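You operate a simulated robot arm through the tools that you are given. There is no shell and no other tool.

You run a simulated two-armed robot. Do the job below in one go: nothing can be reset, and whatever is moved stays where it is left.

## Task
Run base 1, read its loss and cure the fault that it shows.
Fine: breaker on till STEADY, then off; wait for 40 C, the fuse reaches about 70. 30 W: click the lower bolt tight with the wrench. 25 W: rub the strap bright with the pad. Put the tool back. Where these are worked on the way, their far stop is far enough and under half their travel is too little: breaker. What is to be rubbed or washed off counts as gone when no trace of it is left.

It is judged by the outcome, as a careful person would: the job done as asked, and still so three seconds after it is handed in. It fails if anything else is knocked over, pushed out of place, dropped, spilled or broken.

## Robot
Two 7-joint arms with two-finger parallel grippers on one trunk that stands fixed in place. Base frame: the origin is at the foot of the trunk, x ahead of it, y to its left, z up; the work surface is at about z = 0.79. Readings come in m, degrees, newtons and seconds.
The left shoulder is at [0.07, 0.156, 1.255], the right one opposite. Payload 3.91 kg a hand.
The tool frame of a hand sits at the grasp point between the pads (the TCP): z along the fingers, y along the line on which they close. The tips reach 0.03 m beyond it. The gripper opens to 0.11 m. The fingers are 0.02 m wide and 0.01 m thick; the gripper's body (0.048 by 0.112 m) begins 0.055 m behind the TCP.
Orientation is that of the tool frame in the base frame, as a unit quaternion [w, x, y, z]. With the fingers straight down and closing along the base's y, the tool's x points along the base's -x, its y along +y and its z along -z.

## Interface
- The arms move only by the tool play_rows. It takes "left_targets", "right_targets" or both (then of equal length, played together; a hand with none holds still); each is a list of rows, each an object (a shift or turn left out is 0, a gripper value left out holds the last) with "claw": the gripper command, from -1 (shut) to 1 (fully open), values between in proportion; "xyz": the shift along the base's x, y, z in m, a list of three; "dr": the turn, a rotation vector about the base's x, y, z in rad, a list of three. In form: [{"claw": claw, "xyz": [x, y, z], "dr": [rx, ry, rz]}, ...]. A call has 1 to 20 rows; each row is the pose to reach, as a shift and turn from the pose commanded when the call began. Each row takes 0.2 s and may step no farther than 0.05 m and 8.6 degrees from the row before; otherwise, or with a gripper value out of range, the whole call is refused. Where a pose cannot be reached the arm comes as near as it can. A force on the tool above 40 N (or 10 N above the force at the start of the call, whichever is more), or a blocked arm, ends the call early, and 0.2 s more pass. Each finger travels about 0.108 m/s and halts on what it meets, pressing with about 38 N; the grip force reading is that of the motor and also rises with nothing between the fingers. The clock runs only during rows and for 0.2 s after the last one: add rows that repeat a pose to give the fingers time. It gives the time, the measured TCP pose, the force on the tool (base axes), the opening and the grip force at its end, in the units of the frame above (readings bear some noise), with the torque about the TCP (base axes, N m) and any sound that the robot's microphone picked up.
- Cameras (640 x 400 px; columns grow to the right, rows downward): "scene" is now at [0.1211, 0.0598, 1.5037]; the picture's right is [0.65, -0.76, -0.00], its down [-0.29, -0.25, -0.92] and it looks along [0.70, 0.60, -0.38] (base axes); focal length 214 px, centre (320, 200). "left" rides on the left gripper at [0.073, -0.017, -0.103] in its tool frame; the picture's right is [0.23, 0.97, 0.00], its down [-0.76, 0.18, -0.62] and it looks along [-0.61, 0.14, 0.78] (tool axes); focal length 222 px, centre (320, 200). "right" rides on the right gripper at [0.072, 0.017, -0.103] in its tool frame; the picture's right is [-0.23, 0.97, 0.00], its down [-0.76, -0.18, -0.62] and it looks along [-0.61, -0.14, 0.78] (tool axes); focal length 222 px, centre (320, 200). There is no depth. A picture from a camera that has moved, and an enlarged one, comes with that camera's place and axes in the base frame and with its lens.
- camera(camera): a new picture of that camera. It takes no simulated time.
- move_column(by): slides the trunk up (or, below 0, down) by that many m; the arms and the scene camera ride with it, the base frame stays. It gives what a move gives, with no picture.
- turn_head(pan, tilt): turns the head with the scene camera to pan (to the left, within 86 degrees either way) and tilt (down, from -29 to 69), counted from straight ahead of the robot. It gives what a move gives.
- zoom(camera, box): a new picture of the part [left, top, right, bottom] of that camera's present view, enlarged. It takes no simulated time.
- hand_in(): hands the job in; it is judged then, once.

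Places have to be worked out from the pictures, the camera data and where the tool is seen. Open the grippers and draw the arms clear of the work before you hand the job in, unless the task says otherwise.

The tools are called after "Request:" as a command line: name --argument value ..., lists and objects as JSON in quotes. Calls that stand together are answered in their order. play_rows: Moves the arms, as the interface text tells. Its arguments: {"type":"object","properties":{"left_targets":{"type":"array"},"right_targets":{"type":"array"}},"required":[]} The other tools are called the same way: move_column (by) slides the trunk up or down; turn_head (pan, tilt) turns the head that bears the scene camera; camera (camera) takes a picture; zoom (camera, box) takes an enlarged picture of a part of a camera's view; hand_in () hands the job in.

At the start:

```text
clock: 0.0
left_tcp_pos: [0.4118, 0.4916, 1.5258]
left_tool_rot: [0.0, 0.0, 1.0, 0.0]
left_ft_force: [0.9, 0.1, 0.0]
left_torque: [0.03, -0.01, 0.02]
left_finger_gap: 0.1099
left_gripper_force: 0.0
right_tcp_pos: [0.724, 0.1159, 1.4936]
right_tool_rot: [0.0, 0.001, 1.0, 0.0]
right_ft_force: [1.1, 0.7, -0.8]
right_torque: [0.03, 0.01, -0.02]
right_finger_gap: 0.1098
right_gripper_force: 0.0
trunk travel left (down, up): [-0.7, 0.24]
head pan, tilt: [40.9, 22.4]
```

scene: 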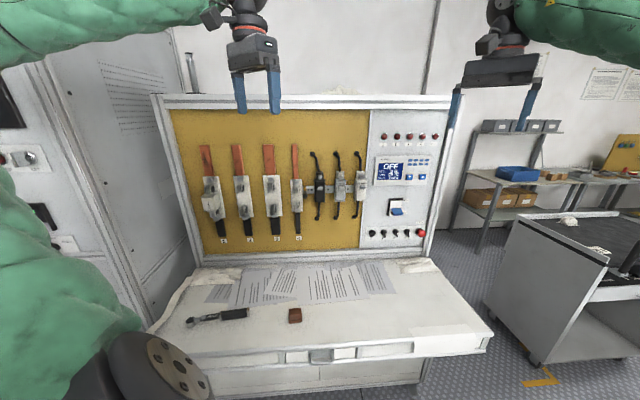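
right: 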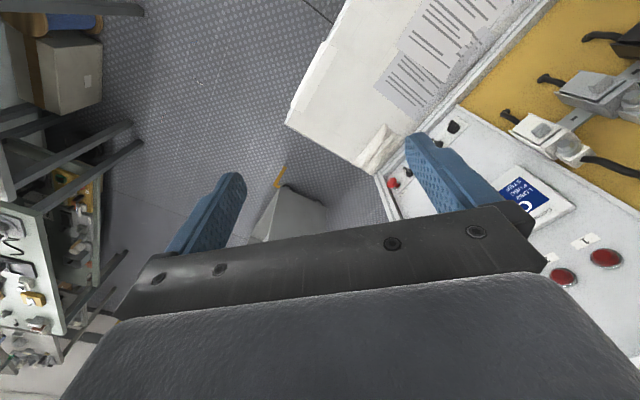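
left: 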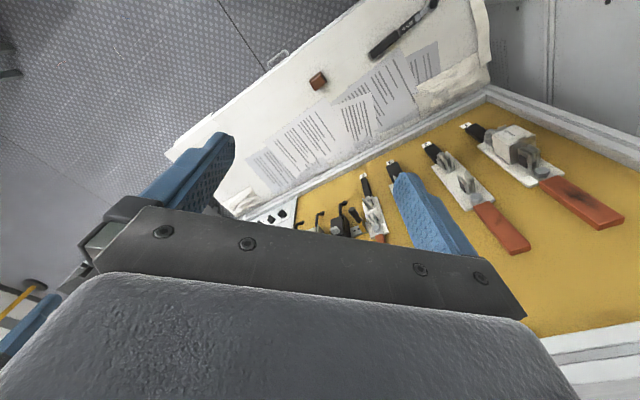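

I'll look closer at the panel, the display and the desk before moving anything.

Request:
zoom --camera "scene" --box '[360, 120, 460, 250]'

Request:
zoom --camera "scene" --box '[180, 130, 320, 250]'

Request:
zoom --camera "scene" --box '[290, 130, 390, 250]'

Request:
zoom --camera "scene" --box '[150, 250, 450, 370]'

```text
3.08 times, centred on (410, 185) of scene
camera zoom: at [0.1211, 0.0598, 1.5037], right [0.65, -0.76, 0.0], down [-0.29, -0.25, -0.92], along [0.7, 0.6, -0.38], focal length 660 px, centre (43, 246)
```

zoom: 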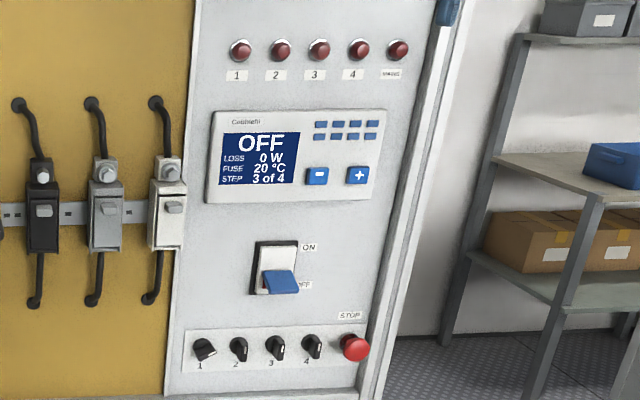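

```text
3.33 times, centred on (250, 190) of scene
camera zoom: at [0.1211, 0.0598, 1.5037], right [0.65, -0.76, 0.0], down [-0.29, -0.25, -0.92], along [0.7, 0.6, -0.38], focal length 715 px, centre (553, 233)
```

zoom: 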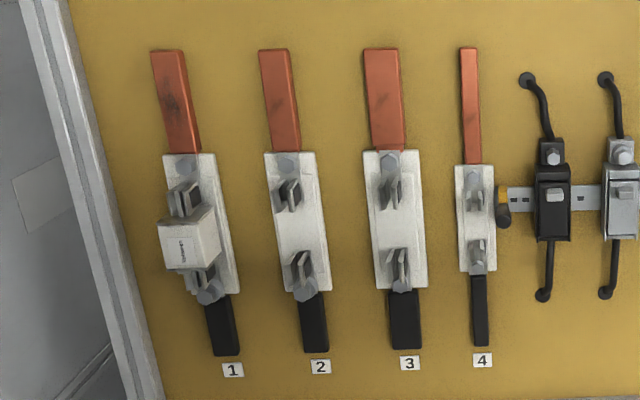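

```text
3.33 times, centred on (340, 190) of scene
camera zoom: at [0.1211, 0.0598, 1.5037], right [0.65, -0.76, 0.0], down [-0.29, -0.25, -0.92], along [0.7, 0.6, -0.38], focal length 715 px, centre (253, 233)
```

zoom: 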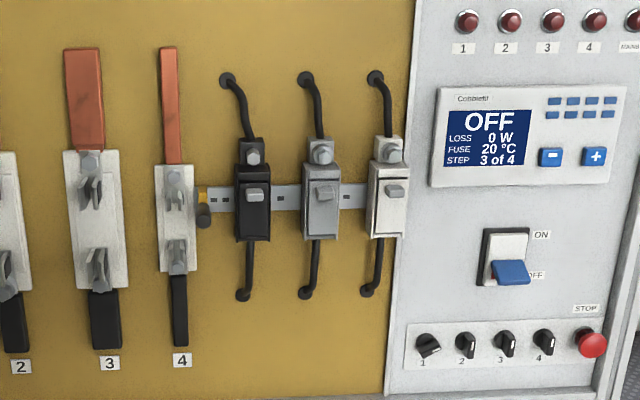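

```text
2.13 times, centred on (300, 310) of scene
camera zoom: at [0.1211, 0.0598, 1.5037], right [0.65, -0.76, 0.0], down [-0.29, -0.25, -0.92], along [0.7, 0.6, -0.38], focal length 458 px, centre (363, -35)
```

zoom: 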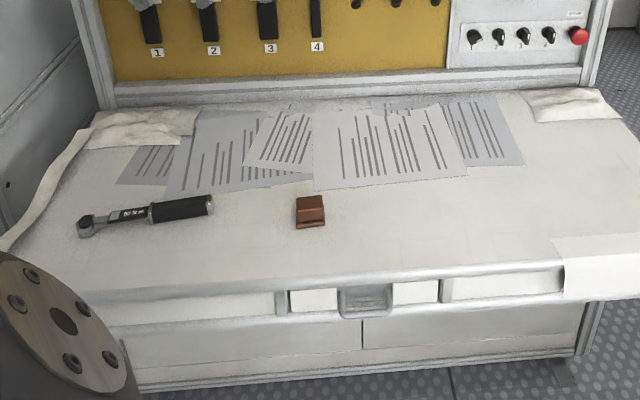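

The panel seems to face the robot at about 43 degrees of yaw, with the breaker near (1.05, 0.39, 1.07) and base 1 near (0.47, 0.98, 1.1). I'll zoom in on the breaker, the knobs, base 1 and the papers for detail.

Request:
zoom --camera "scene" --box '[372, 185, 432, 245]'

Request:
zoom --camera "scene" --box '[190, 140, 260, 245]'

Request:
zoom --camera "scene" --box '[175, 290, 315, 340]'

Request:
zoom --camera "left" --box '[220, 0, 640, 260]'

```text
6.67 times, centred on (402, 215) of scene
camera zoom: at [0.1211, 0.0598, 1.5037], right [0.65, -0.76, 0.0], down [-0.29, -0.25, -0.92], along [0.7, 0.6, -0.38], focal length 1430 px, centre (-227, 100)
```

zoom: 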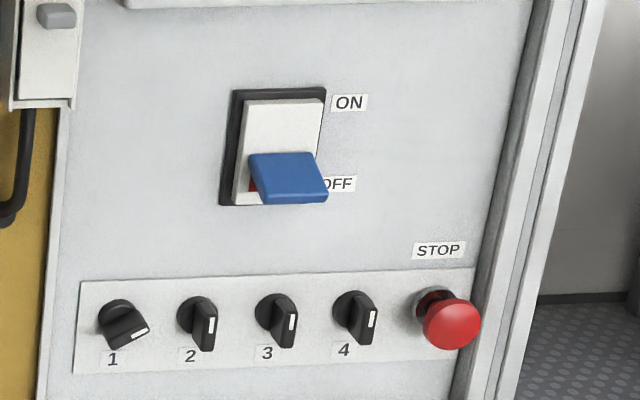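

```text
3.81 times, centred on (225, 192) of scene
camera zoom: at [0.1211, 0.0598, 1.5037], right [0.65, -0.76, 0.0], down [-0.29, -0.25, -0.92], along [0.7, 0.6, -0.38], focal length 817 px, centre (682, 229)
```

zoom: 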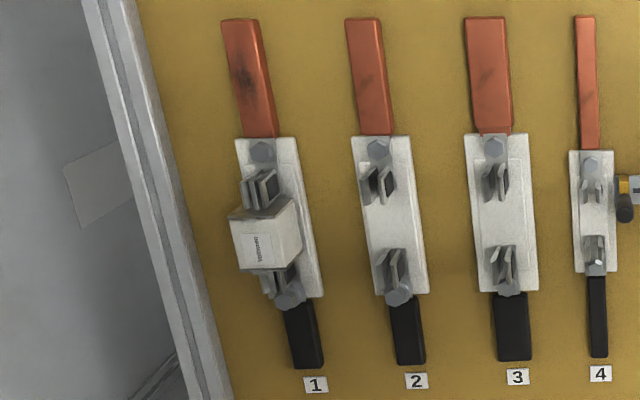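

```text
4.57 times, centred on (245, 315) of scene
camera zoom: at [0.1211, 0.0598, 1.5037], right [0.65, -0.76, 0.0], down [-0.29, -0.25, -0.92], along [0.7, 0.6, -0.38], focal length 980 px, centre (663, -326)
```

zoom: 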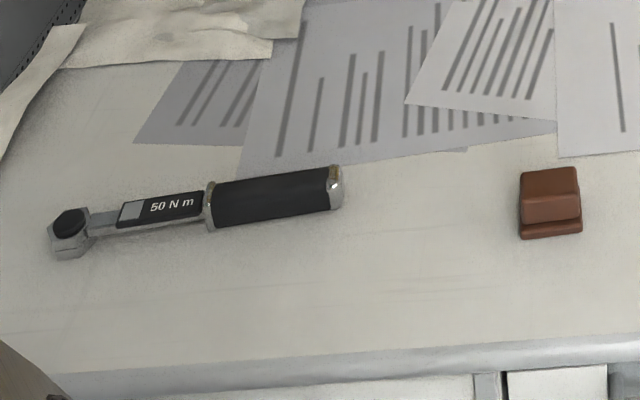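

```text
1.52 times, centred on (430, 130) of left
camera zoom: at [0.3388, 0.4751, 1.629], right [-0.23, 0.97, 0.0], down [0.76, 0.18, 0.62], along [0.61, 0.14, -0.78], focal length 338 px, centre (152, 307)
```

zoom: 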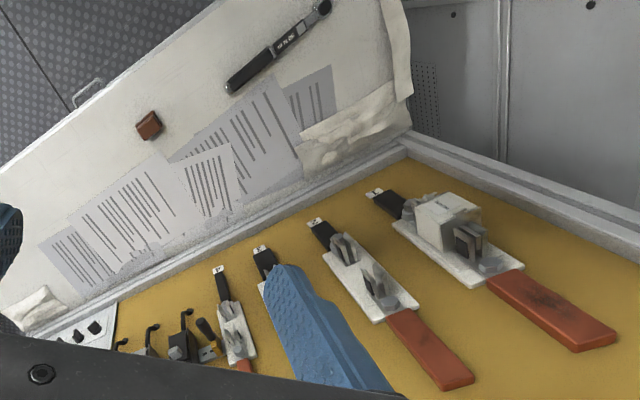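

Knob 1 is turned differently from knobs 2 to 4, so base 1 looks selected already. The breaker's blue lever is down at OFF. I'll bring the right hand down and yaw it towards the panel, staying well clear, and close its fingers.

Request:
play_rows --right_targets '[{"claw": -1, "xyz": [0.008, 0.004, -0.047], "dr": [0, 0, 0.1]}, {"xyz": [0.016, 0.008, -0.094], "dr": [0, 0, 0.2]}, {"xyz": [0.024, 0.012, -0.141], "dr": [0, 0, 0.3]}, {"xyz": [0.032, 0.016, -0.188], "dr": [0, 0, 0.4]}, {"xyz": [0.04, 0.02, -0.235], "dr": [0, 0, 0.5]}, {"xyz": [0.048, 0.024, -0.282], "dr": [0, 0, 0.6]}, {"xyz": [0.056, 0.028, -0.329], "dr": [0, 0, 0.68]}, {"xyz": [0.064, 0.03, -0.376], "dr": [0, 0, 0.761]}, {"xyz": [0.07, 0.032, -0.42], "dr": [0, 0, 0.761]}]'

```text
clock: 2.0
left_tcp_pos: [0.413, 0.4915, 1.5251]
left_tool_rot: [0.0, -0.001, 1.0, 0.0]
left_ft_force: [-0.6, -0.4, -0.4]
left_torque: [-0.03, 0.04, -0.02]
left_finger_gap: 0.1099
left_gripper_force: 0.0
right_tcp_pos: [0.7966, 0.1485, 1.074]
right_tool_rot: [0.001, -0.372, 0.928, 0.0]
right_ft_force: [0.0, 0.1, -1.1]
right_torque: [0.01, 0.01, 0.02]
right_finger_gap: 0.0
right_gripper_force: 37.9
trunk travel left (down, up): [-0.7, 0.24]
head pan, tilt: [40.9, 22.4]
```

The right hand has yawed as planned. Now I'll pitch it up to point horizontally at the panel, keeping its place.

Request:
play_rows --right_targets '[{"dr": [0.0985, -0.1034, 0]}, {"dr": [0.1971, -0.2068, 0]}, {"dr": [0.2956, -0.3101, 0]}, {"dr": [0.3941, -0.4135, 0]}, {"dr": [0.4927, -0.5169, 0]}, {"dr": [0.5912, -0.6203, 0]}, {"dr": [0.6897, -0.7237, 0]}, {"dr": [0.7883, -0.8271, 0]}, {"dr": [0.8868, -0.9304, 0]}, {"dr": [0.9853, -1.0338, 0]}, {"dr": [1.0838, -1.1372, 0]}]'

Request:
camera --camera "right"

Request:
camera --camera "scene"

```text
clock: 4.6
left_tcp_pos: [0.411, 0.4895, 1.5269]
left_tool_rot: [0.001, -0.001, 1.0, 0.0]
left_ft_force: [0.6, -0.2, 0.5]
left_torque: [0.02, -0.01, 0.03]
left_finger_gap: 0.1098
left_gripper_force: 0.0
right_tcp_pos: [0.8014, 0.146, 1.1072]
right_tool_rot: [0.672, -0.266, 0.642, 0.256]
right_ft_force: [0.6, 0.3, 0.1]
right_torque: [0.03, -0.02, -0.01]
right_finger_gap: 0.0
right_gripper_force: 38.0
trunk travel left (down, up): [-0.7, 0.24]
head pan, tilt: [40.9, 22.4]
stopped in row 11 (right hand): the arm was blocked; the commanded pose is now the measured one
```

```text
taken
camera right: at [0.7166, 0.0867, 1.0309], right [-0.68, 0.71, 0.2], down [-0.36, -0.56, 0.74], along [0.64, 0.43, 0.64], focal length 222 px, centre (320, 200)
```

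right: 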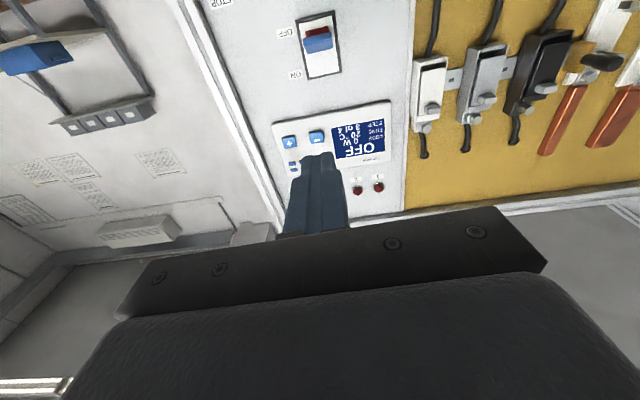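

```text
taken
camera scene: at [0.1206, 0.0585, 1.5041], right [0.65, -0.76, 0.0], down [-0.29, -0.25, -0.92], along [0.7, 0.6, -0.38], focal length 214 px, centre (320, 200)
```

scene: 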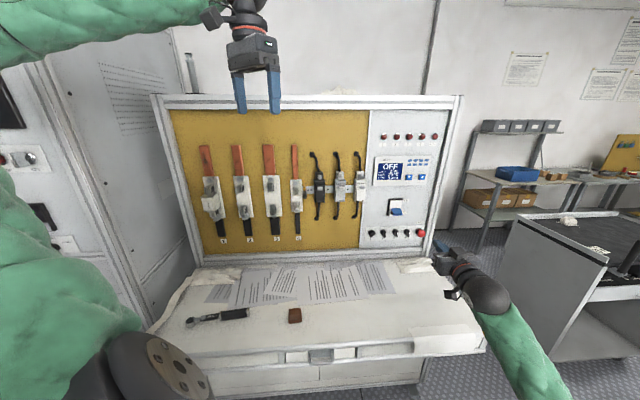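

The move was stopped in its last row, but the hand is already practically horizontal, with its axis at (0.73, 0.69, 0.03). I'll zoom in with the right camera to see the lever and display.

Request:
zoom --camera "right" --box '[260, 0, 400, 90]'

Request:
zoom --camera "right" --box '[250, 80, 410, 210]'

Request:
zoom --camera "scene" --box '[400, 220, 560, 320]'

```text
4.44 times, centred on (330, 45) of right
camera zoom: at [0.7166, 0.0867, 1.0309], right [-0.68, 0.71, 0.2], down [-0.36, -0.56, 0.74], along [0.64, 0.43, 0.64], focal length 987 px, centre (276, 889)
```

zoom: 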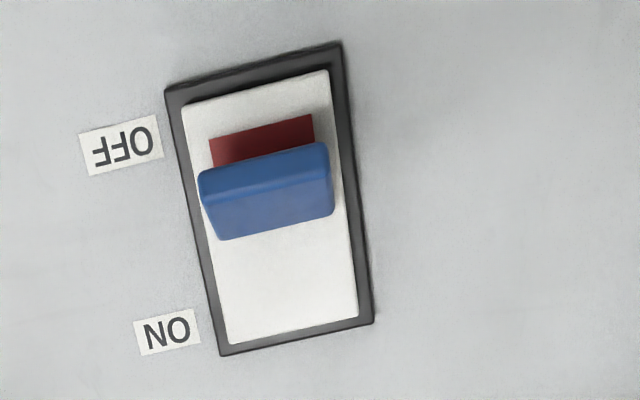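

```text
3.08 times, centred on (330, 145) of right
camera zoom: at [0.7166, 0.0867, 1.0309], right [-0.68, 0.71, 0.2], down [-0.36, -0.56, 0.74], along [0.64, 0.43, 0.64], focal length 684 px, centre (289, 369)
```

zoom: 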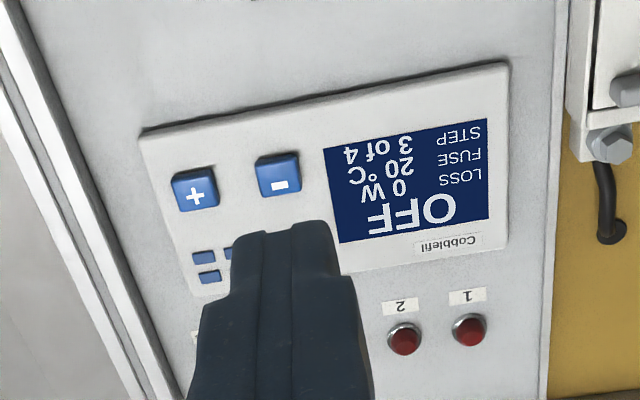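

```text
4.00 times, centred on (480, 270) of scene
camera zoom: at [0.1206, 0.0585, 1.5041], right [0.65, -0.76, 0.0], down [-0.29, -0.25, -0.92], along [0.7, 0.6, -0.38], focal length 858 px, centre (-320, -80)
```

zoom: 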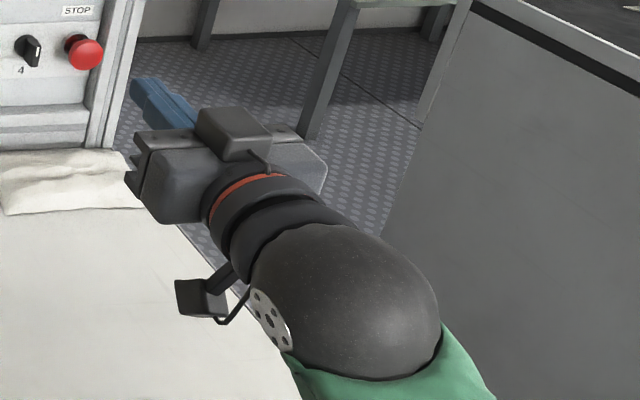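

Triangulating from both cameras puts the breaker centre near (1.05, 0.395, 1.083), with the lever tip at about (1.023, 0.366, 1.064), 4 cm off the face and tilted down. I'll bring the closed fingers in front of it, slightly below, and keep about 10 cm off the panel.

Request:
play_rows --right_targets '[{"xyz": [0.026, 0.026, -0.014]}, {"xyz": [0.052, 0.052, -0.028]}, {"xyz": [0.077, 0.078, -0.042]}, {"xyz": [0.103, 0.104, -0.056]}, {"xyz": [0.128, 0.13, -0.07]}, {"xyz": [0.154, 0.156, -0.082]}, {"xyz": [0.154, 0.156, -0.082]}]'

Request:
camera --camera "right"

Request:
zoom --camera "scene" --box '[360, 170, 480, 290]'

```text
clock: 6.2
left_tcp_pos: [0.4109, 0.4915, 1.5262]
left_tool_rot: [0.0, -0.001, 1.0, 0.0]
left_ft_force: [-0.4, 0.5, -0.1]
left_torque: [-0.01, 0.03, 0.01]
left_finger_gap: 0.1101
left_gripper_force: 0.0
right_tcp_pos: [0.9541, 0.3034, 1.0249]
right_tool_rot: [0.671, -0.268, 0.642, 0.257]
right_ft_force: [-0.5, 0.4, 0.5]
right_torque: [-0.01, -0.02, -0.01]
right_finger_gap: 0.0001
right_gripper_force: 38.0
trunk travel left (down, up): [-0.7, 0.24]
head pan, tilt: [40.9, 22.4]
```

```text
taken
camera right: at [0.87, 0.2443, 0.9474], right [-0.68, 0.71, 0.2], down [-0.36, -0.56, 0.75], along [0.64, 0.44, 0.64], focal length 222 px, centre (320, 200)
```

right: 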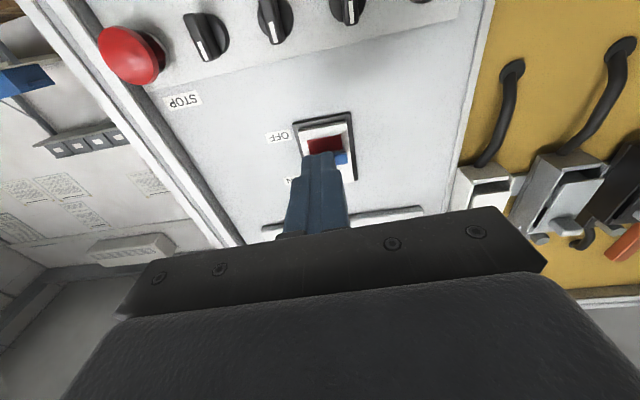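

```text
3.33 times, centred on (420, 230) of scene
camera zoom: at [0.1205, 0.0591, 1.5038], right [0.65, -0.76, 0.0], down [-0.29, -0.25, -0.92], along [0.7, 0.61, -0.38], focal length 715 px, centre (-13, 100)
```

zoom: 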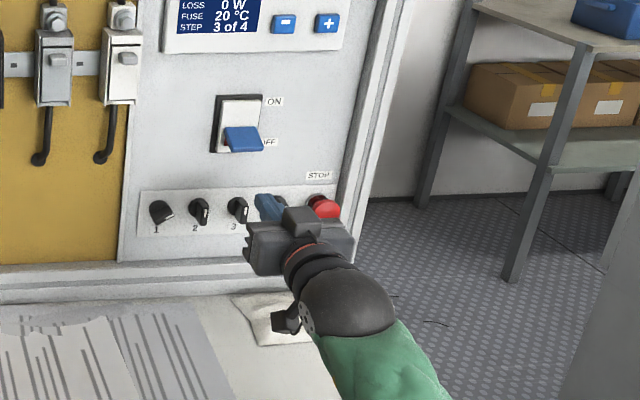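

The fingertips are in front of the lever and slightly below it. I'll zoom in to check the sideways and vertical alignment.

Request:
zoom --camera "right" --box '[260, 100, 390, 200]'

Request:
zoom --camera "scene" --box '[380, 180, 440, 240]'

```text
4.00 times, centred on (325, 150) of right
camera zoom: at [0.87, 0.2443, 0.9474], right [-0.68, 0.71, 0.2], down [-0.36, -0.56, 0.75], along [0.64, 0.44, 0.64], focal length 888 px, centre (300, 400)
```

zoom: 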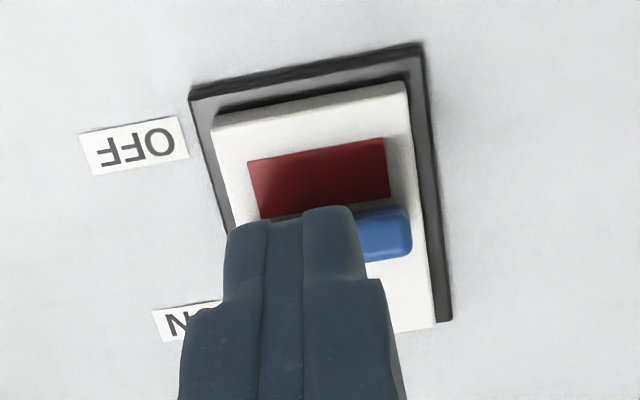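

```text
6.67 times, centred on (410, 210) of scene
camera zoom: at [0.1205, 0.0591, 1.5038], right [0.65, -0.76, 0.0], down [-0.29, -0.25, -0.92], along [0.7, 0.61, -0.38], focal length 1430 px, centre (-280, 133)
```

zoom: 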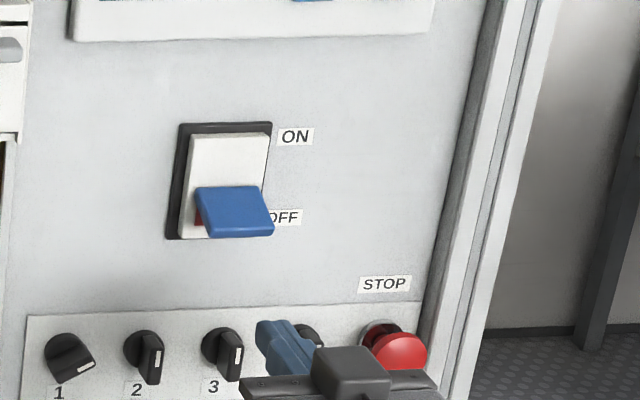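

The alignment looks good: the finger bar sits within the lever's width and about 2 cm below its underside. I'll advance until the tips are under the lever, then raise in small steps.

Request:
play_rows --right_targets '[{"xyz": [0.0145, 0.0135, 0]}, {"xyz": [0.029, 0.027, 0]}, {"xyz": [0.0435, 0.0405, 0]}, {"xyz": [0.057, 0.053, 0]}, {"xyz": [0.057, 0.053, 0]}]'

Request:
zoom --camera "scene" --box '[380, 180, 440, 240]'

Request:
camera --camera "right"

```text
clock: 7.4
left_tcp_pos: [0.4116, 0.4915, 1.5267]
left_tool_rot: [0.001, -0.001, 1.0, 0.0]
left_ft_force: [-0.3, 0.0, 0.5]
left_torque: [0.0, -0.02, 0.02]
left_finger_gap: 0.1099
left_gripper_force: 0.0
right_tcp_pos: [1.0123, 0.3567, 1.0236]
right_tool_rot: [0.671, -0.267, 0.643, 0.257]
right_ft_force: [-0.1, 0.6, -1.4]
right_torque: [-0.02, 0.0, 0.0]
right_finger_gap: 0.0
right_gripper_force: 37.8
trunk travel left (down, up): [-0.7, 0.24]
head pan, tilt: [40.9, 22.4]
```

```text
6.67 times, centred on (410, 210) of scene
camera zoom: at [0.1209, 0.0593, 1.5037], right [0.65, -0.76, 0.0], down [-0.29, -0.25, -0.92], along [0.7, 0.6, -0.38], focal length 1430 px, centre (-280, 133)
```

zoom: 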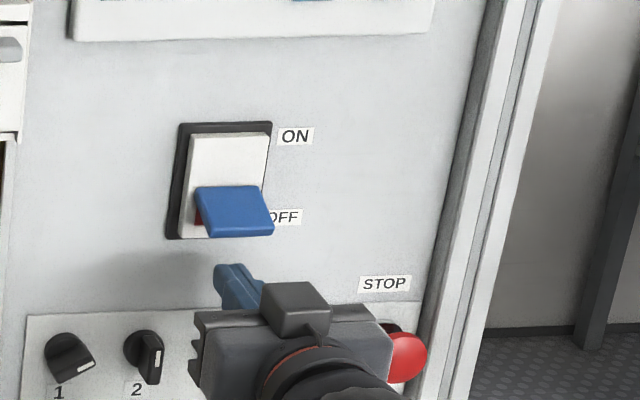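

```text
taken
camera right: at [0.9281, 0.2979, 0.9472], right [-0.68, 0.71, 0.2], down [-0.36, -0.56, 0.75], along [0.64, 0.44, 0.64], focal length 222 px, centre (320, 200)
```

right: 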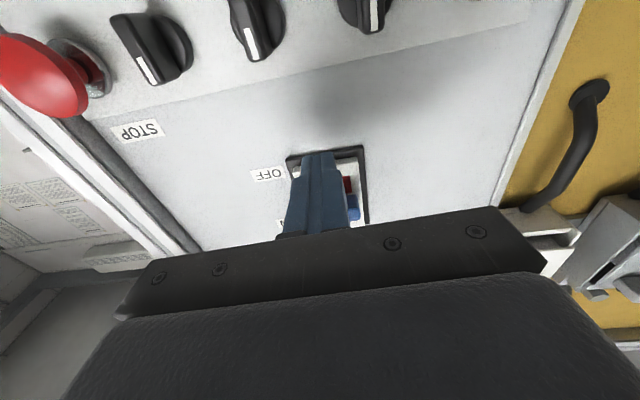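

The tips are below the lever, close to the panel. Now I'll raise in small steps to flip the lever up.

Request:
play_rows --right_targets '[{"xyz": [0, 0, 0.008]}, {"xyz": [0, 0, 0.016]}, {"xyz": [0, 0, 0.024]}, {"xyz": [0, 0, 0.032]}, {"xyz": [0, 0, 0.04]}, {"xyz": [0, 0, 0.048]}, {"xyz": [0, 0, 0.056]}, {"xyz": [0, 0, 0.062]}]'

Request:
zoom --camera "scene" --box '[370, 120, 450, 240]'

Request:
camera --camera "right"

```text
clock: 9.2
left_tcp_pos: [0.4108, 0.4915, 1.5263]
left_tool_rot: [0.0, -0.001, 1.0, 0.0]
left_ft_force: [0.4, -0.7, 0.2]
left_torque: [0.02, 0.0, -0.03]
left_finger_gap: 0.1099
left_gripper_force: 0.1
right_tcp_pos: [1.0118, 0.3565, 1.0744]
right_tool_rot: [0.666, -0.268, 0.647, 0.256]
right_ft_force: [-2.5, -0.5, -5.2]
right_torque: [-0.14, 0.12, 0.0]
right_finger_gap: 0.0003
right_gripper_force: 37.7
trunk travel left (down, up): [-0.7, 0.24]
head pan, tilt: [40.9, 22.4]
stopped in row 8 (right hand): the force on the tool passed its limit at 46 N (the readings are from after the stop); the commanded pose is now the measured one
```

```text
3.33 times, centred on (410, 180) of scene
camera zoom: at [0.1213, 0.06, 1.5039], right [0.65, -0.76, 0.0], down [-0.29, -0.25, -0.92], along [0.7, 0.6, -0.38], focal length 715 px, centre (20, 267)
```

zoom: 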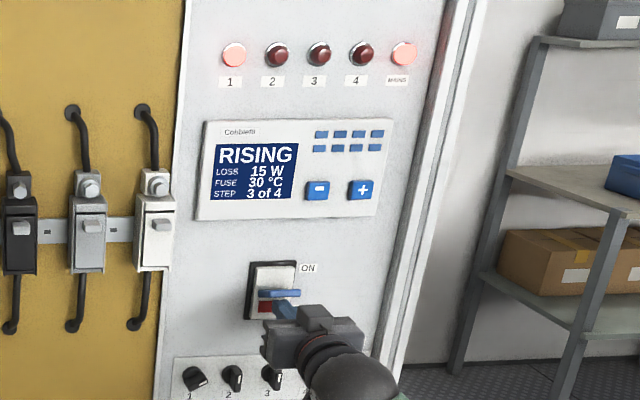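

```text
taken
camera right: at [0.926, 0.2969, 0.9996], right [-0.68, 0.71, 0.2], down [-0.35, -0.55, 0.75], along [0.64, 0.44, 0.63], focal length 222 px, centre (320, 200)
```

right: 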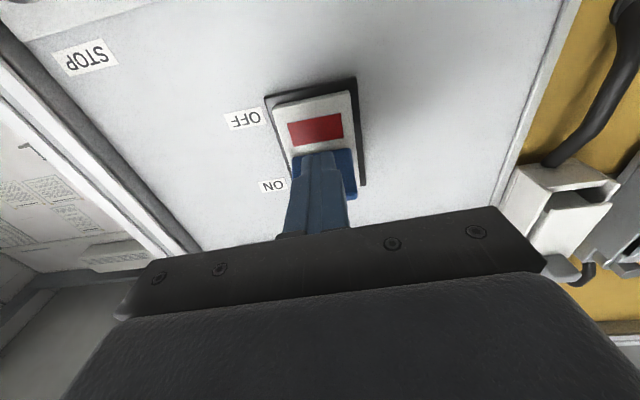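

The breaker is ON: lamp 1 and MAINS are lit, and the display reads RISING, 15 W, 30 °C. I'll back the fingers off the lever and place them above it, ready to switch it off later.

Request:
play_rows --right_targets '[{"xyz": [0, 0, -0.014]}, {"xyz": [-0.022, -0.021, -0.014]}, {"xyz": [-0.044, -0.042, -0.014]}, {"xyz": [-0.054, -0.051, 0.02]}, {"xyz": [-0.054, -0.051, 0.06]}, {"xyz": [-0.054, -0.051, 0.082]}, {"xyz": [-0.054, -0.051, 0.082]}]'

Request:
zoom --camera "scene" --box '[370, 120, 450, 240]'

Request:
camera --camera "right"

```text
clock: 10.8
left_tcp_pos: [0.4118, 0.4907, 1.5249]
left_tool_rot: [0.0, -0.001, 1.0, 0.0]
left_ft_force: [-0.5, -0.2, 0.2]
left_torque: [0.0, -0.03, 0.02]
left_finger_gap: 0.11
left_gripper_force: 0.0
right_tcp_pos: [0.9572, 0.3054, 1.1577]
right_tool_rot: [0.667, -0.269, 0.646, 0.257]
right_ft_force: [0.0, -0.1, -0.5]
right_torque: [-0.03, -0.01, 0.01]
right_finger_gap: 0.0
right_gripper_force: 37.4
trunk travel left (down, up): [-0.7, 0.24]
head pan, tilt: [40.9, 22.4]
```

```text
3.33 times, centred on (410, 180) of scene
camera zoom: at [0.1211, 0.0599, 1.5037], right [0.65, -0.76, 0.0], down [-0.29, -0.25, -0.92], along [0.7, 0.6, -0.38], focal length 715 px, centre (20, 267)
```

zoom: 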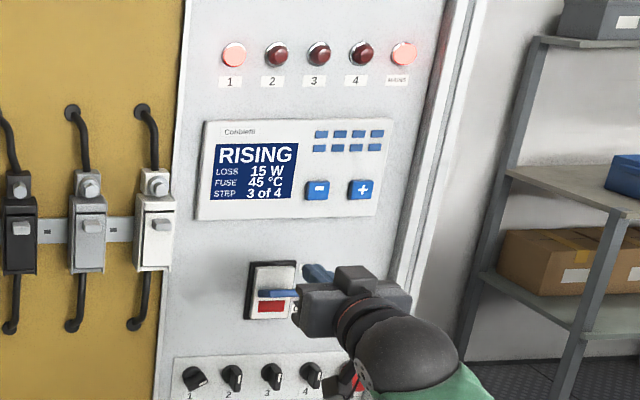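

```text
taken
camera right: at [0.8725, 0.2462, 1.0822], right [-0.68, 0.71, 0.2], down [-0.36, -0.55, 0.75], along [0.64, 0.44, 0.63], focal length 222 px, centre (320, 200)
```

right: 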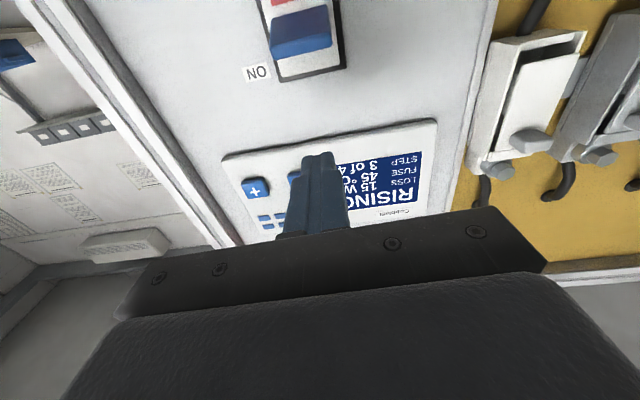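

The lever is up at ON, with its tip at about z = 1.10, and the display shows RISING, 45 °C. I'll move the fingers forward over the lever, between it and the display's lower edge at about z = 1.19, and wait there.

Request:
play_rows --right_targets '[{"xyz": [0.0, 0.0, -0.013]}, {"xyz": [0.02, 0.018, -0.013]}, {"xyz": [0.04, 0.036, -0.013]}, {"xyz": [0.054, 0.051, -0.013]}, {"xyz": [0.054, 0.051, -0.013]}]'

Request:
zoom --camera "scene" --box '[370, 120, 450, 240]'

Request:
camera --camera "right"

```text
clock: 12.0
left_tcp_pos: [0.4123, 0.4904, 1.526]
left_tool_rot: [0.0, -0.001, 1.0, -0.001]
left_ft_force: [-0.9, 0.0, 0.1]
left_torque: [-0.02, -0.02, 0.01]
left_finger_gap: 0.11
left_gripper_force: 0.1
right_tcp_pos: [1.0112, 0.3557, 1.145]
right_tool_rot: [0.667, -0.269, 0.646, 0.257]
right_ft_force: [-0.5, -0.1, 0.3]
right_torque: [0.0, 0.0, 0.02]
right_finger_gap: 0.0
right_gripper_force: 37.5
trunk travel left (down, up): [-0.7, 0.24]
head pan, tilt: [40.9, 22.4]
```

```text
3.33 times, centred on (410, 180) of scene
camera zoom: at [0.1211, 0.0595, 1.5037], right [0.65, -0.76, 0.0], down [-0.29, -0.25, -0.92], along [0.7, 0.6, -0.38], focal length 715 px, centre (20, 267)
```

zoom: 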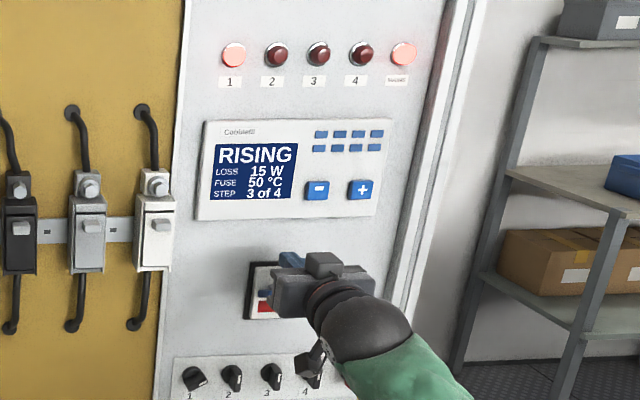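

```text
taken
camera right: at [0.9258, 0.2964, 1.0699], right [-0.68, 0.71, 0.2], down [-0.36, -0.55, 0.75], along [0.64, 0.44, 0.63], focal length 222 px, centre (320, 200)
```

right: 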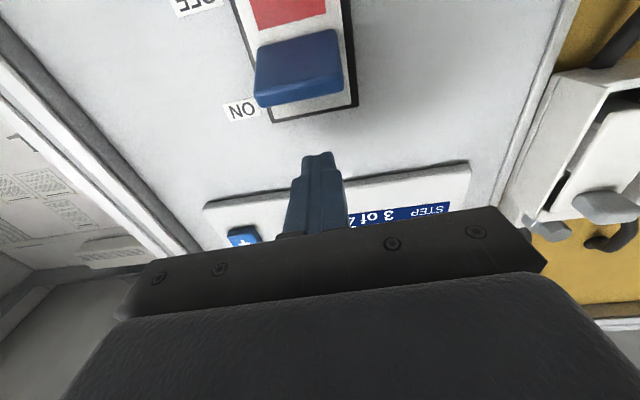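

The display shows RISING, 15 W, 50 °C, and the finger is waiting above the lever. I'll let time pass by holding the pose.

Request:
play_rows --right_targets '[{}, {}, {}, {}, {}, {}, {}, {}]'

Request:
zoom --camera "scene" --box '[370, 120, 450, 240]'

```text
clock: 13.8
left_tcp_pos: [0.4105, 0.4917, 1.5258]
left_tool_rot: [0.0, -0.001, 1.0, 0.0]
left_ft_force: [0.1, 1.0, 0.5]
left_torque: [-0.03, 0.01, 0.0]
left_finger_gap: 0.1098
left_gripper_force: 0.1
right_tcp_pos: [1.0107, 0.3546, 1.1455]
right_tool_rot: [0.668, -0.269, 0.645, 0.256]
right_ft_force: [-0.3, 0.2, 0.4]
right_torque: [-0.02, 0.03, 0.0]
right_finger_gap: 0.0
right_gripper_force: 37.3
trunk travel left (down, up): [-0.7, 0.24]
head pan, tilt: [40.9, 22.4]
```

```text
3.33 times, centred on (410, 180) of scene
camera zoom: at [0.1211, 0.0599, 1.5037], right [0.65, -0.76, 0.0], down [-0.29, -0.25, -0.92], along [0.7, 0.6, -0.38], focal length 715 px, centre (20, 267)
```

zoom: 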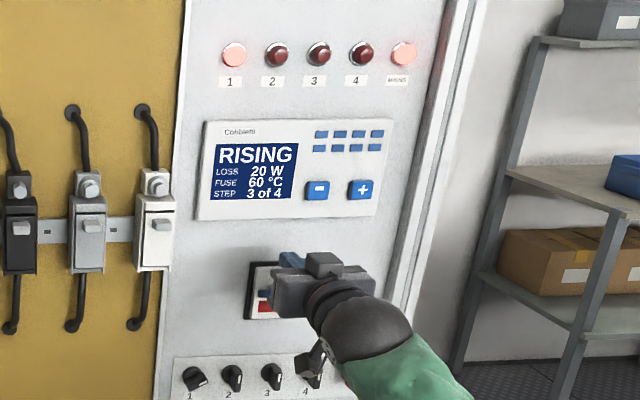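

The loss is rising, now 20 W at 60 °C. I'll keep waiting for STEADY.

Request:
play_rows --right_targets '[{}, {}, {}, {}, {}, {}, {}, {}]'

Request:
zoom --camera "scene" --box '[370, 120, 450, 240]'

```text
clock: 15.6
left_tcp_pos: [0.4124, 0.4917, 1.5253]
left_tool_rot: [0.001, -0.001, 1.0, 0.0]
left_ft_force: [-0.6, -0.5, -0.7]
left_torque: [0.02, -0.01, 0.02]
left_finger_gap: 0.1102
left_gripper_force: 0.1
right_tcp_pos: [1.0113, 0.3555, 1.1448]
right_tool_rot: [0.667, -0.269, 0.645, 0.257]
right_ft_force: [0.0, 0.1, 0.5]
right_torque: [0.0, -0.04, 0.02]
right_finger_gap: 0.0
right_gripper_force: 37.8
trunk travel left (down, up): [-0.7, 0.24]
head pan, tilt: [40.9, 22.4]
```

```text
3.33 times, centred on (410, 180) of scene
camera zoom: at [0.1211, 0.0599, 1.5037], right [0.65, -0.76, 0.0], down [-0.29, -0.25, -0.92], along [0.7, 0.6, -0.38], focal length 715 px, centre (20, 267)
```

zoom: 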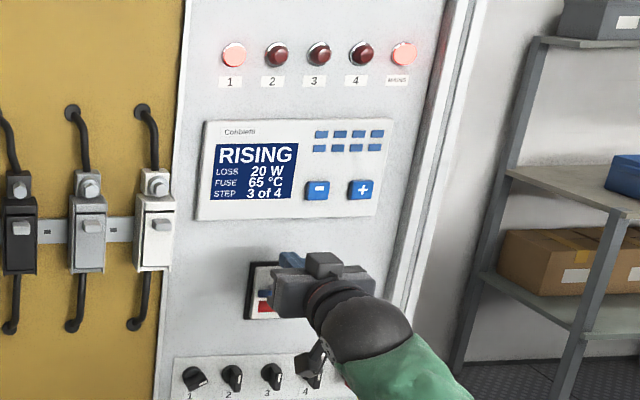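

It still shows RISING, at 65 °C and 20 W, so I'll wait a bit longer.

Request:
play_rows --right_targets '[{}, {}, {}, {}, {}, {}, {}, {}]'

Request:
zoom --camera "scene" --box '[370, 120, 450, 240]'

```text
clock: 17.4
left_tcp_pos: [0.412, 0.4927, 1.5251]
left_tool_rot: [0.001, 0.0, 1.0, 0.0]
left_ft_force: [-0.4, -0.4, 0.3]
left_torque: [-0.02, -0.01, -0.01]
left_finger_gap: 0.1102
left_gripper_force: 0.0
right_tcp_pos: [1.0113, 0.3555, 1.1447]
right_tool_rot: [0.667, -0.268, 0.646, 0.256]
right_ft_force: [-0.3, 0.4, -0.2]
right_torque: [-0.01, -0.03, 0.0]
right_finger_gap: 0.0
right_gripper_force: 37.6
trunk travel left (down, up): [-0.7, 0.24]
head pan, tilt: [40.9, 22.4]
```

```text
3.33 times, centred on (410, 180) of scene
camera zoom: at [0.1211, 0.0599, 1.5037], right [0.65, -0.76, 0.0], down [-0.29, -0.25, -0.92], along [0.7, 0.6, -0.38], focal length 715 px, centre (20, 267)
```

zoom: 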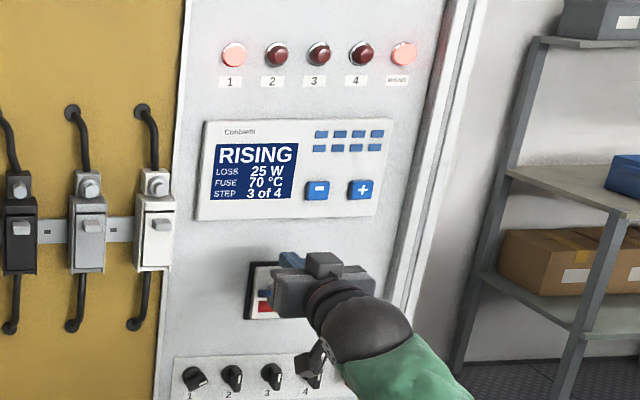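

The display now reads 25 W and 70 °C but still RISING, so the reading isn't valid yet.

Request:
play_rows --right_targets '[{}, {}, {}, {}, {}, {}, {}, {}]'

Request:
zoom --camera "scene" --box '[370, 120, 450, 240]'

```text
clock: 19.2
left_tcp_pos: [0.4119, 0.4916, 1.527]
left_tool_rot: [-0.001, -0.001, 1.0, 0.0]
left_ft_force: [0.2, -0.2, -0.2]
left_torque: [0.0, -0.01, -0.01]
left_finger_gap: 0.1099
left_gripper_force: 0.0
right_tcp_pos: [1.0099, 0.3563, 1.1448]
right_tool_rot: [0.667, -0.269, 0.646, 0.256]
right_ft_force: [-0.6, 0.0, -0.6]
right_torque: [-0.01, 0.0, -0.01]
right_finger_gap: 0.0003
right_gripper_force: 37.8
trunk travel left (down, up): [-0.7, 0.24]
head pan, tilt: [40.9, 22.4]
```

```text
3.33 times, centred on (410, 180) of scene
camera zoom: at [0.1211, 0.0599, 1.5037], right [0.65, -0.76, 0.0], down [-0.29, -0.25, -0.92], along [0.7, 0.6, -0.38], focal length 715 px, centre (20, 267)
```

zoom: 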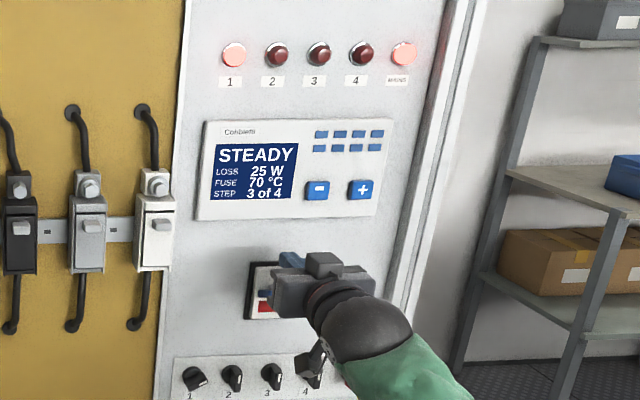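

It reads STEADY now; I'll enlarge the display to make sure of the value.

Request:
zoom --camera "scene" --box '[372, 150, 412, 190]'

```text
10.00 times, centred on (392, 170) of scene
camera zoom: at [0.1211, 0.0599, 1.5037], right [0.65, -0.76, 0.0], down [-0.29, -0.25, -0.92], along [0.7, 0.6, -0.38], focal length 2145 px, centre (-400, 500)
```

zoom: 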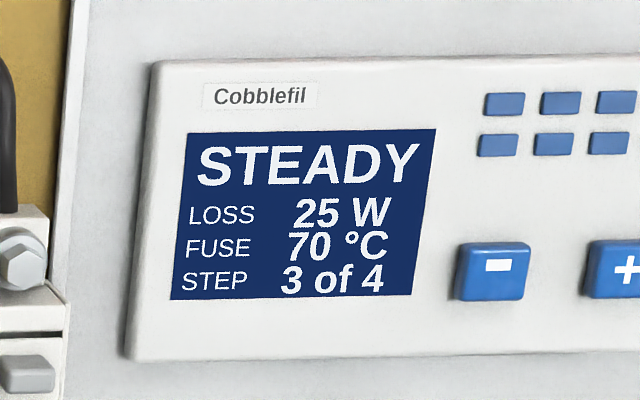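

STEADY at 25 W means the fault is the strap, to be rubbed with the pad. First I'll press the lever down to switch the breaker off.

Request:
play_rows --right_targets '[{"xyz": [0, 0, -0.01]}, {"xyz": [0, 0, -0.02]}, {"xyz": [0, 0, -0.028]}, {"xyz": [0, 0, -0.036]}, {"xyz": [0, 0, -0.044]}, {"xyz": [0, 0, -0.052]}, {"xyz": [0, 0, -0.06]}, {"xyz": [0, 0, -0.068]}]'

Request:
zoom --camera "scene" --box '[370, 120, 450, 240]'

Request:
camera --camera "right"

```text
clock: 21.0
left_tcp_pos: [0.4085, 0.4907, 1.5277]
left_tool_rot: [0.001, -0.001, 1.0, 0.0]
left_ft_force: [-0.1, -0.6, 0.4]
left_torque: [0.0, -0.02, 0.02]
left_finger_gap: 0.1099
left_gripper_force: 0.1
right_tcp_pos: [1.0098, 0.3554, 1.0833]
right_tool_rot: [0.67, -0.267, 0.644, 0.256]
right_ft_force: [0.1, -3.0, 18.4]
right_torque: [0.39, -0.39, -0.15]
right_finger_gap: 0.0001
right_gripper_force: 37.3
trunk travel left (down, up): [-0.7, 0.24]
head pan, tilt: [40.9, 22.4]
```

```text
3.33 times, centred on (410, 180) of scene
camera zoom: at [0.1185, 0.0585, 1.5044], right [0.65, -0.76, 0.0], down [-0.29, -0.25, -0.92], along [0.7, 0.61, -0.38], focal length 715 px, centre (20, 267)
```

zoom: 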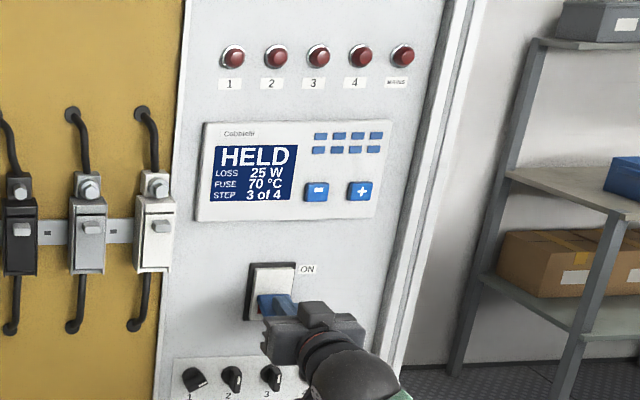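

```text
taken
camera right: at [0.9246, 0.2956, 1.0071], right [-0.68, 0.71, 0.2], down [-0.36, -0.56, 0.75], along [0.64, 0.44, 0.63], focal length 222 px, centre (320, 200)
```

right: 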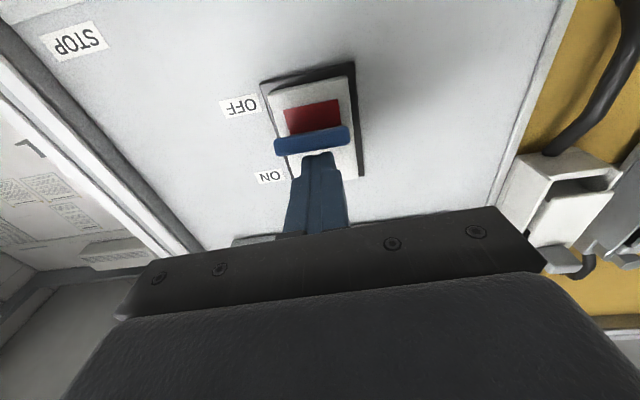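

The breaker is OFF (lamps out), and the display holds 25 W at 70 °C. I'll lift the finger off the lever and draw the right arm back, clear of the panel.

Request:
play_rows --right_targets '[{"xyz": [0, 0, 0.014]}, {"xyz": [-0.022, -0.021, 0.016]}, {"xyz": [-0.05, -0.048, 0.016]}, {"xyz": [-0.08, -0.077, 0.016]}, {"xyz": [-0.11, -0.107, 0.02]}, {"xyz": [-0.14, -0.137, 0.024]}, {"xyz": [-0.17, -0.167, 0.03]}, {"xyz": [-0.2, -0.197, 0.03]}, {"xyz": [-0.22, -0.23, 0.03]}]'

Request:
camera --camera "scene"

Request:
zoom --camera "scene" --box '[370, 120, 450, 240]'

Request:
zoom --camera "left" --box '[280, 50, 360, 110]'

Request:
zoom --camera "scene" --box '[275, 295, 315, 335]'

```text
clock: 23.0
left_tcp_pos: [0.4113, 0.4897, 1.5263]
left_tool_rot: [0.001, -0.001, 1.0, 0.001]
left_ft_force: [-0.8, 0.0, -0.3]
left_torque: [0.01, -0.03, 0.01]
left_finger_gap: 0.1099
left_gripper_force: 0.0
right_tcp_pos: [0.7916, 0.1254, 1.1089]
right_tool_rot: [0.668, -0.268, 0.645, 0.257]
right_ft_force: [-0.7, -0.2, 0.0]
right_torque: [0.01, 0.02, 0.02]
right_finger_gap: 0.0001
right_gripper_force: 37.1
trunk travel left (down, up): [-0.7, 0.24]
head pan, tilt: [40.9, 22.4]
```

```text
taken
camera scene: at [0.1207, 0.0583, 1.5038], right [0.66, -0.76, 0.0], down [-0.29, -0.25, -0.92], along [0.7, 0.61, -0.38], focal length 214 px, centre (320, 200)
```

scene: 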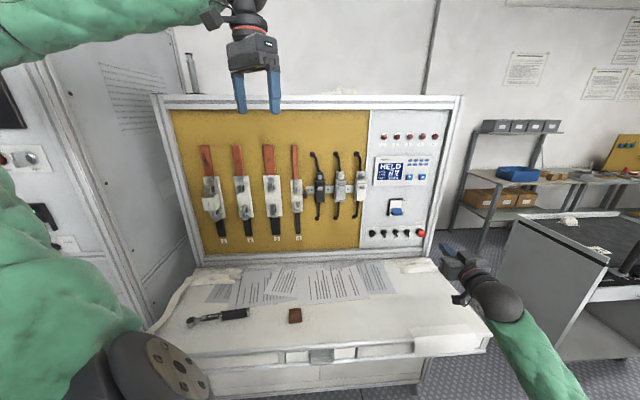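

```text
3.33 times, centred on (410, 180) of scene
camera zoom: at [0.1207, 0.0583, 1.5038], right [0.66, -0.76, 0.0], down [-0.29, -0.25, -0.92], along [0.7, 0.61, -0.38], focal length 715 px, centre (20, 267)
```

zoom: 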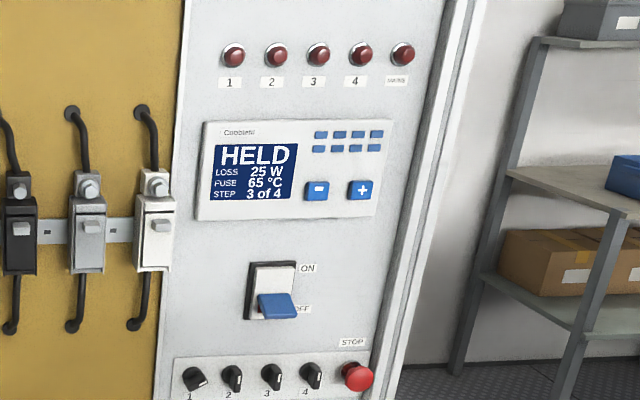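

```text
6.67 times, centred on (320, 80) of left
camera zoom: at [0.338, 0.4735, 1.6298], right [-0.23, 0.97, 0.0], down [0.76, 0.18, 0.62], along [0.61, 0.14, -0.78], focal length 1481 px, centre (320, 1000)
```

zoom: 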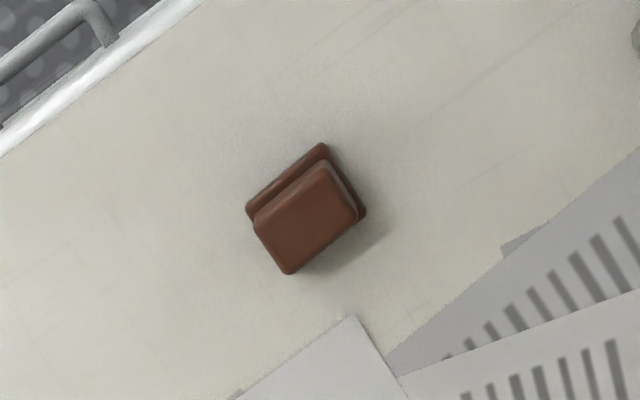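

```text
10.00 times, centred on (295, 315) of scene
camera zoom: at [0.1207, 0.0583, 1.5038], right [0.66, -0.76, 0.0], down [-0.29, -0.25, -0.92], along [0.7, 0.61, -0.38], focal length 2145 px, centre (570, -950)
```

zoom: 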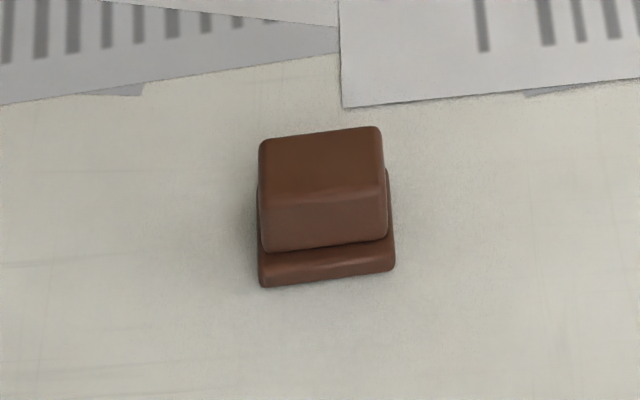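

The breaker is OFF and the fuse is cooling (65 °C). The pad sits near (0.492, 0.501) with a grip block on a wider base, its long side along about (0.75, -0.66). I'll bring the open left hand down over it, yawed 48.7 degrees so that the fingers close along the long side.

Request:
play_rows --left_targets '[{"xyz": [0.007, 0.001, -0.045], "dr": [0, 0, 0.071]}, {"xyz": [0.014, 0.002, -0.09], "dr": [0, 0, 0.142]}, {"xyz": [0.021, 0.003, -0.135], "dr": [0, 0, 0.213]}, {"xyz": [0.028, 0.004, -0.18], "dr": [0, 0, 0.283]}, {"xyz": [0.035, 0.005, -0.225], "dr": [0, 0, 0.354]}, {"xyz": [0.042, 0.006, -0.27], "dr": [0, 0, 0.425]}, {"xyz": [0.049, 0.007, -0.315], "dr": [0, 0, 0.496]}, {"xyz": [0.056, 0.008, -0.36], "dr": [0, 0, 0.567]}, {"xyz": [0.063, 0.009, -0.405], "dr": [0, 0, 0.638]}, {"xyz": [0.07, 0.01, -0.45], "dr": [0, 0, 0.709]}, {"xyz": [0.075, 0.011, -0.495], "dr": [0, 0, 0.78]}, {"xyz": [0.081, 0.011, -0.54], "dr": [0, 0, 0.85]}, {"xyz": [0.081, 0.011, -0.58], "dr": [0, 0, 0.85]}, {"xyz": [0.081, 0.011, -0.58], "dr": [0, 0, 0.85]}]'

Request:
camera --camera "left"

Request:
camera --camera "scene"

```text
clock: 26.0
left_tcp_pos: [0.4906, 0.5013, 0.9449]
left_tool_rot: [0.0, -0.413, 0.911, 0.001]
left_ft_force: [-1.2, -0.2, 0.0]
left_torque: [0.01, 0.01, 0.03]
left_finger_gap: 0.11
left_gripper_force: 0.0
right_tcp_pos: [0.7926, 0.1255, 1.1077]
right_tool_rot: [0.667, -0.268, 0.646, 0.256]
right_ft_force: [0.1, 0.0, -0.9]
right_torque: [0.0, 0.03, 0.0]
right_finger_gap: 0.0
right_gripper_force: 38.0
trunk travel left (down, up): [-0.7, 0.24]
head pan, tilt: [40.9, 22.4]
```

```text
taken
camera left: at [0.4559, 0.4355, 1.049], right [-0.88, 0.47, 0.0], down [0.37, 0.69, 0.62], along [0.29, 0.55, -0.78], focal length 222 px, centre (320, 200)
```

left: 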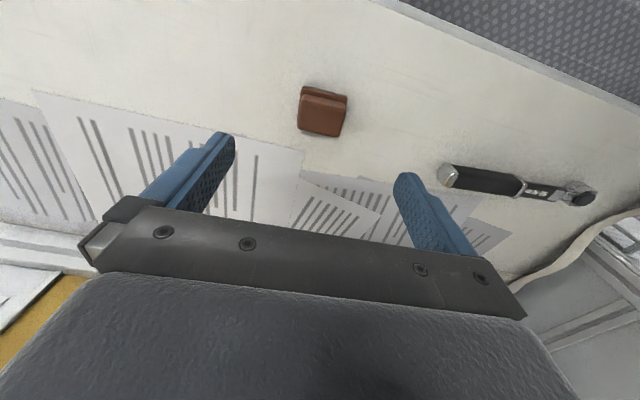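

```text
taken
camera scene: at [0.1208, 0.0592, 1.5038], right [0.65, -0.76, 0.0], down [-0.29, -0.25, -0.92], along [0.7, 0.6, -0.38], focal length 214 px, centre (320, 200)
```

scene: 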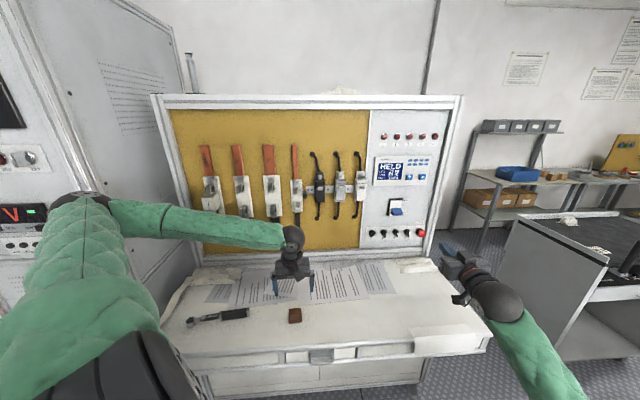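

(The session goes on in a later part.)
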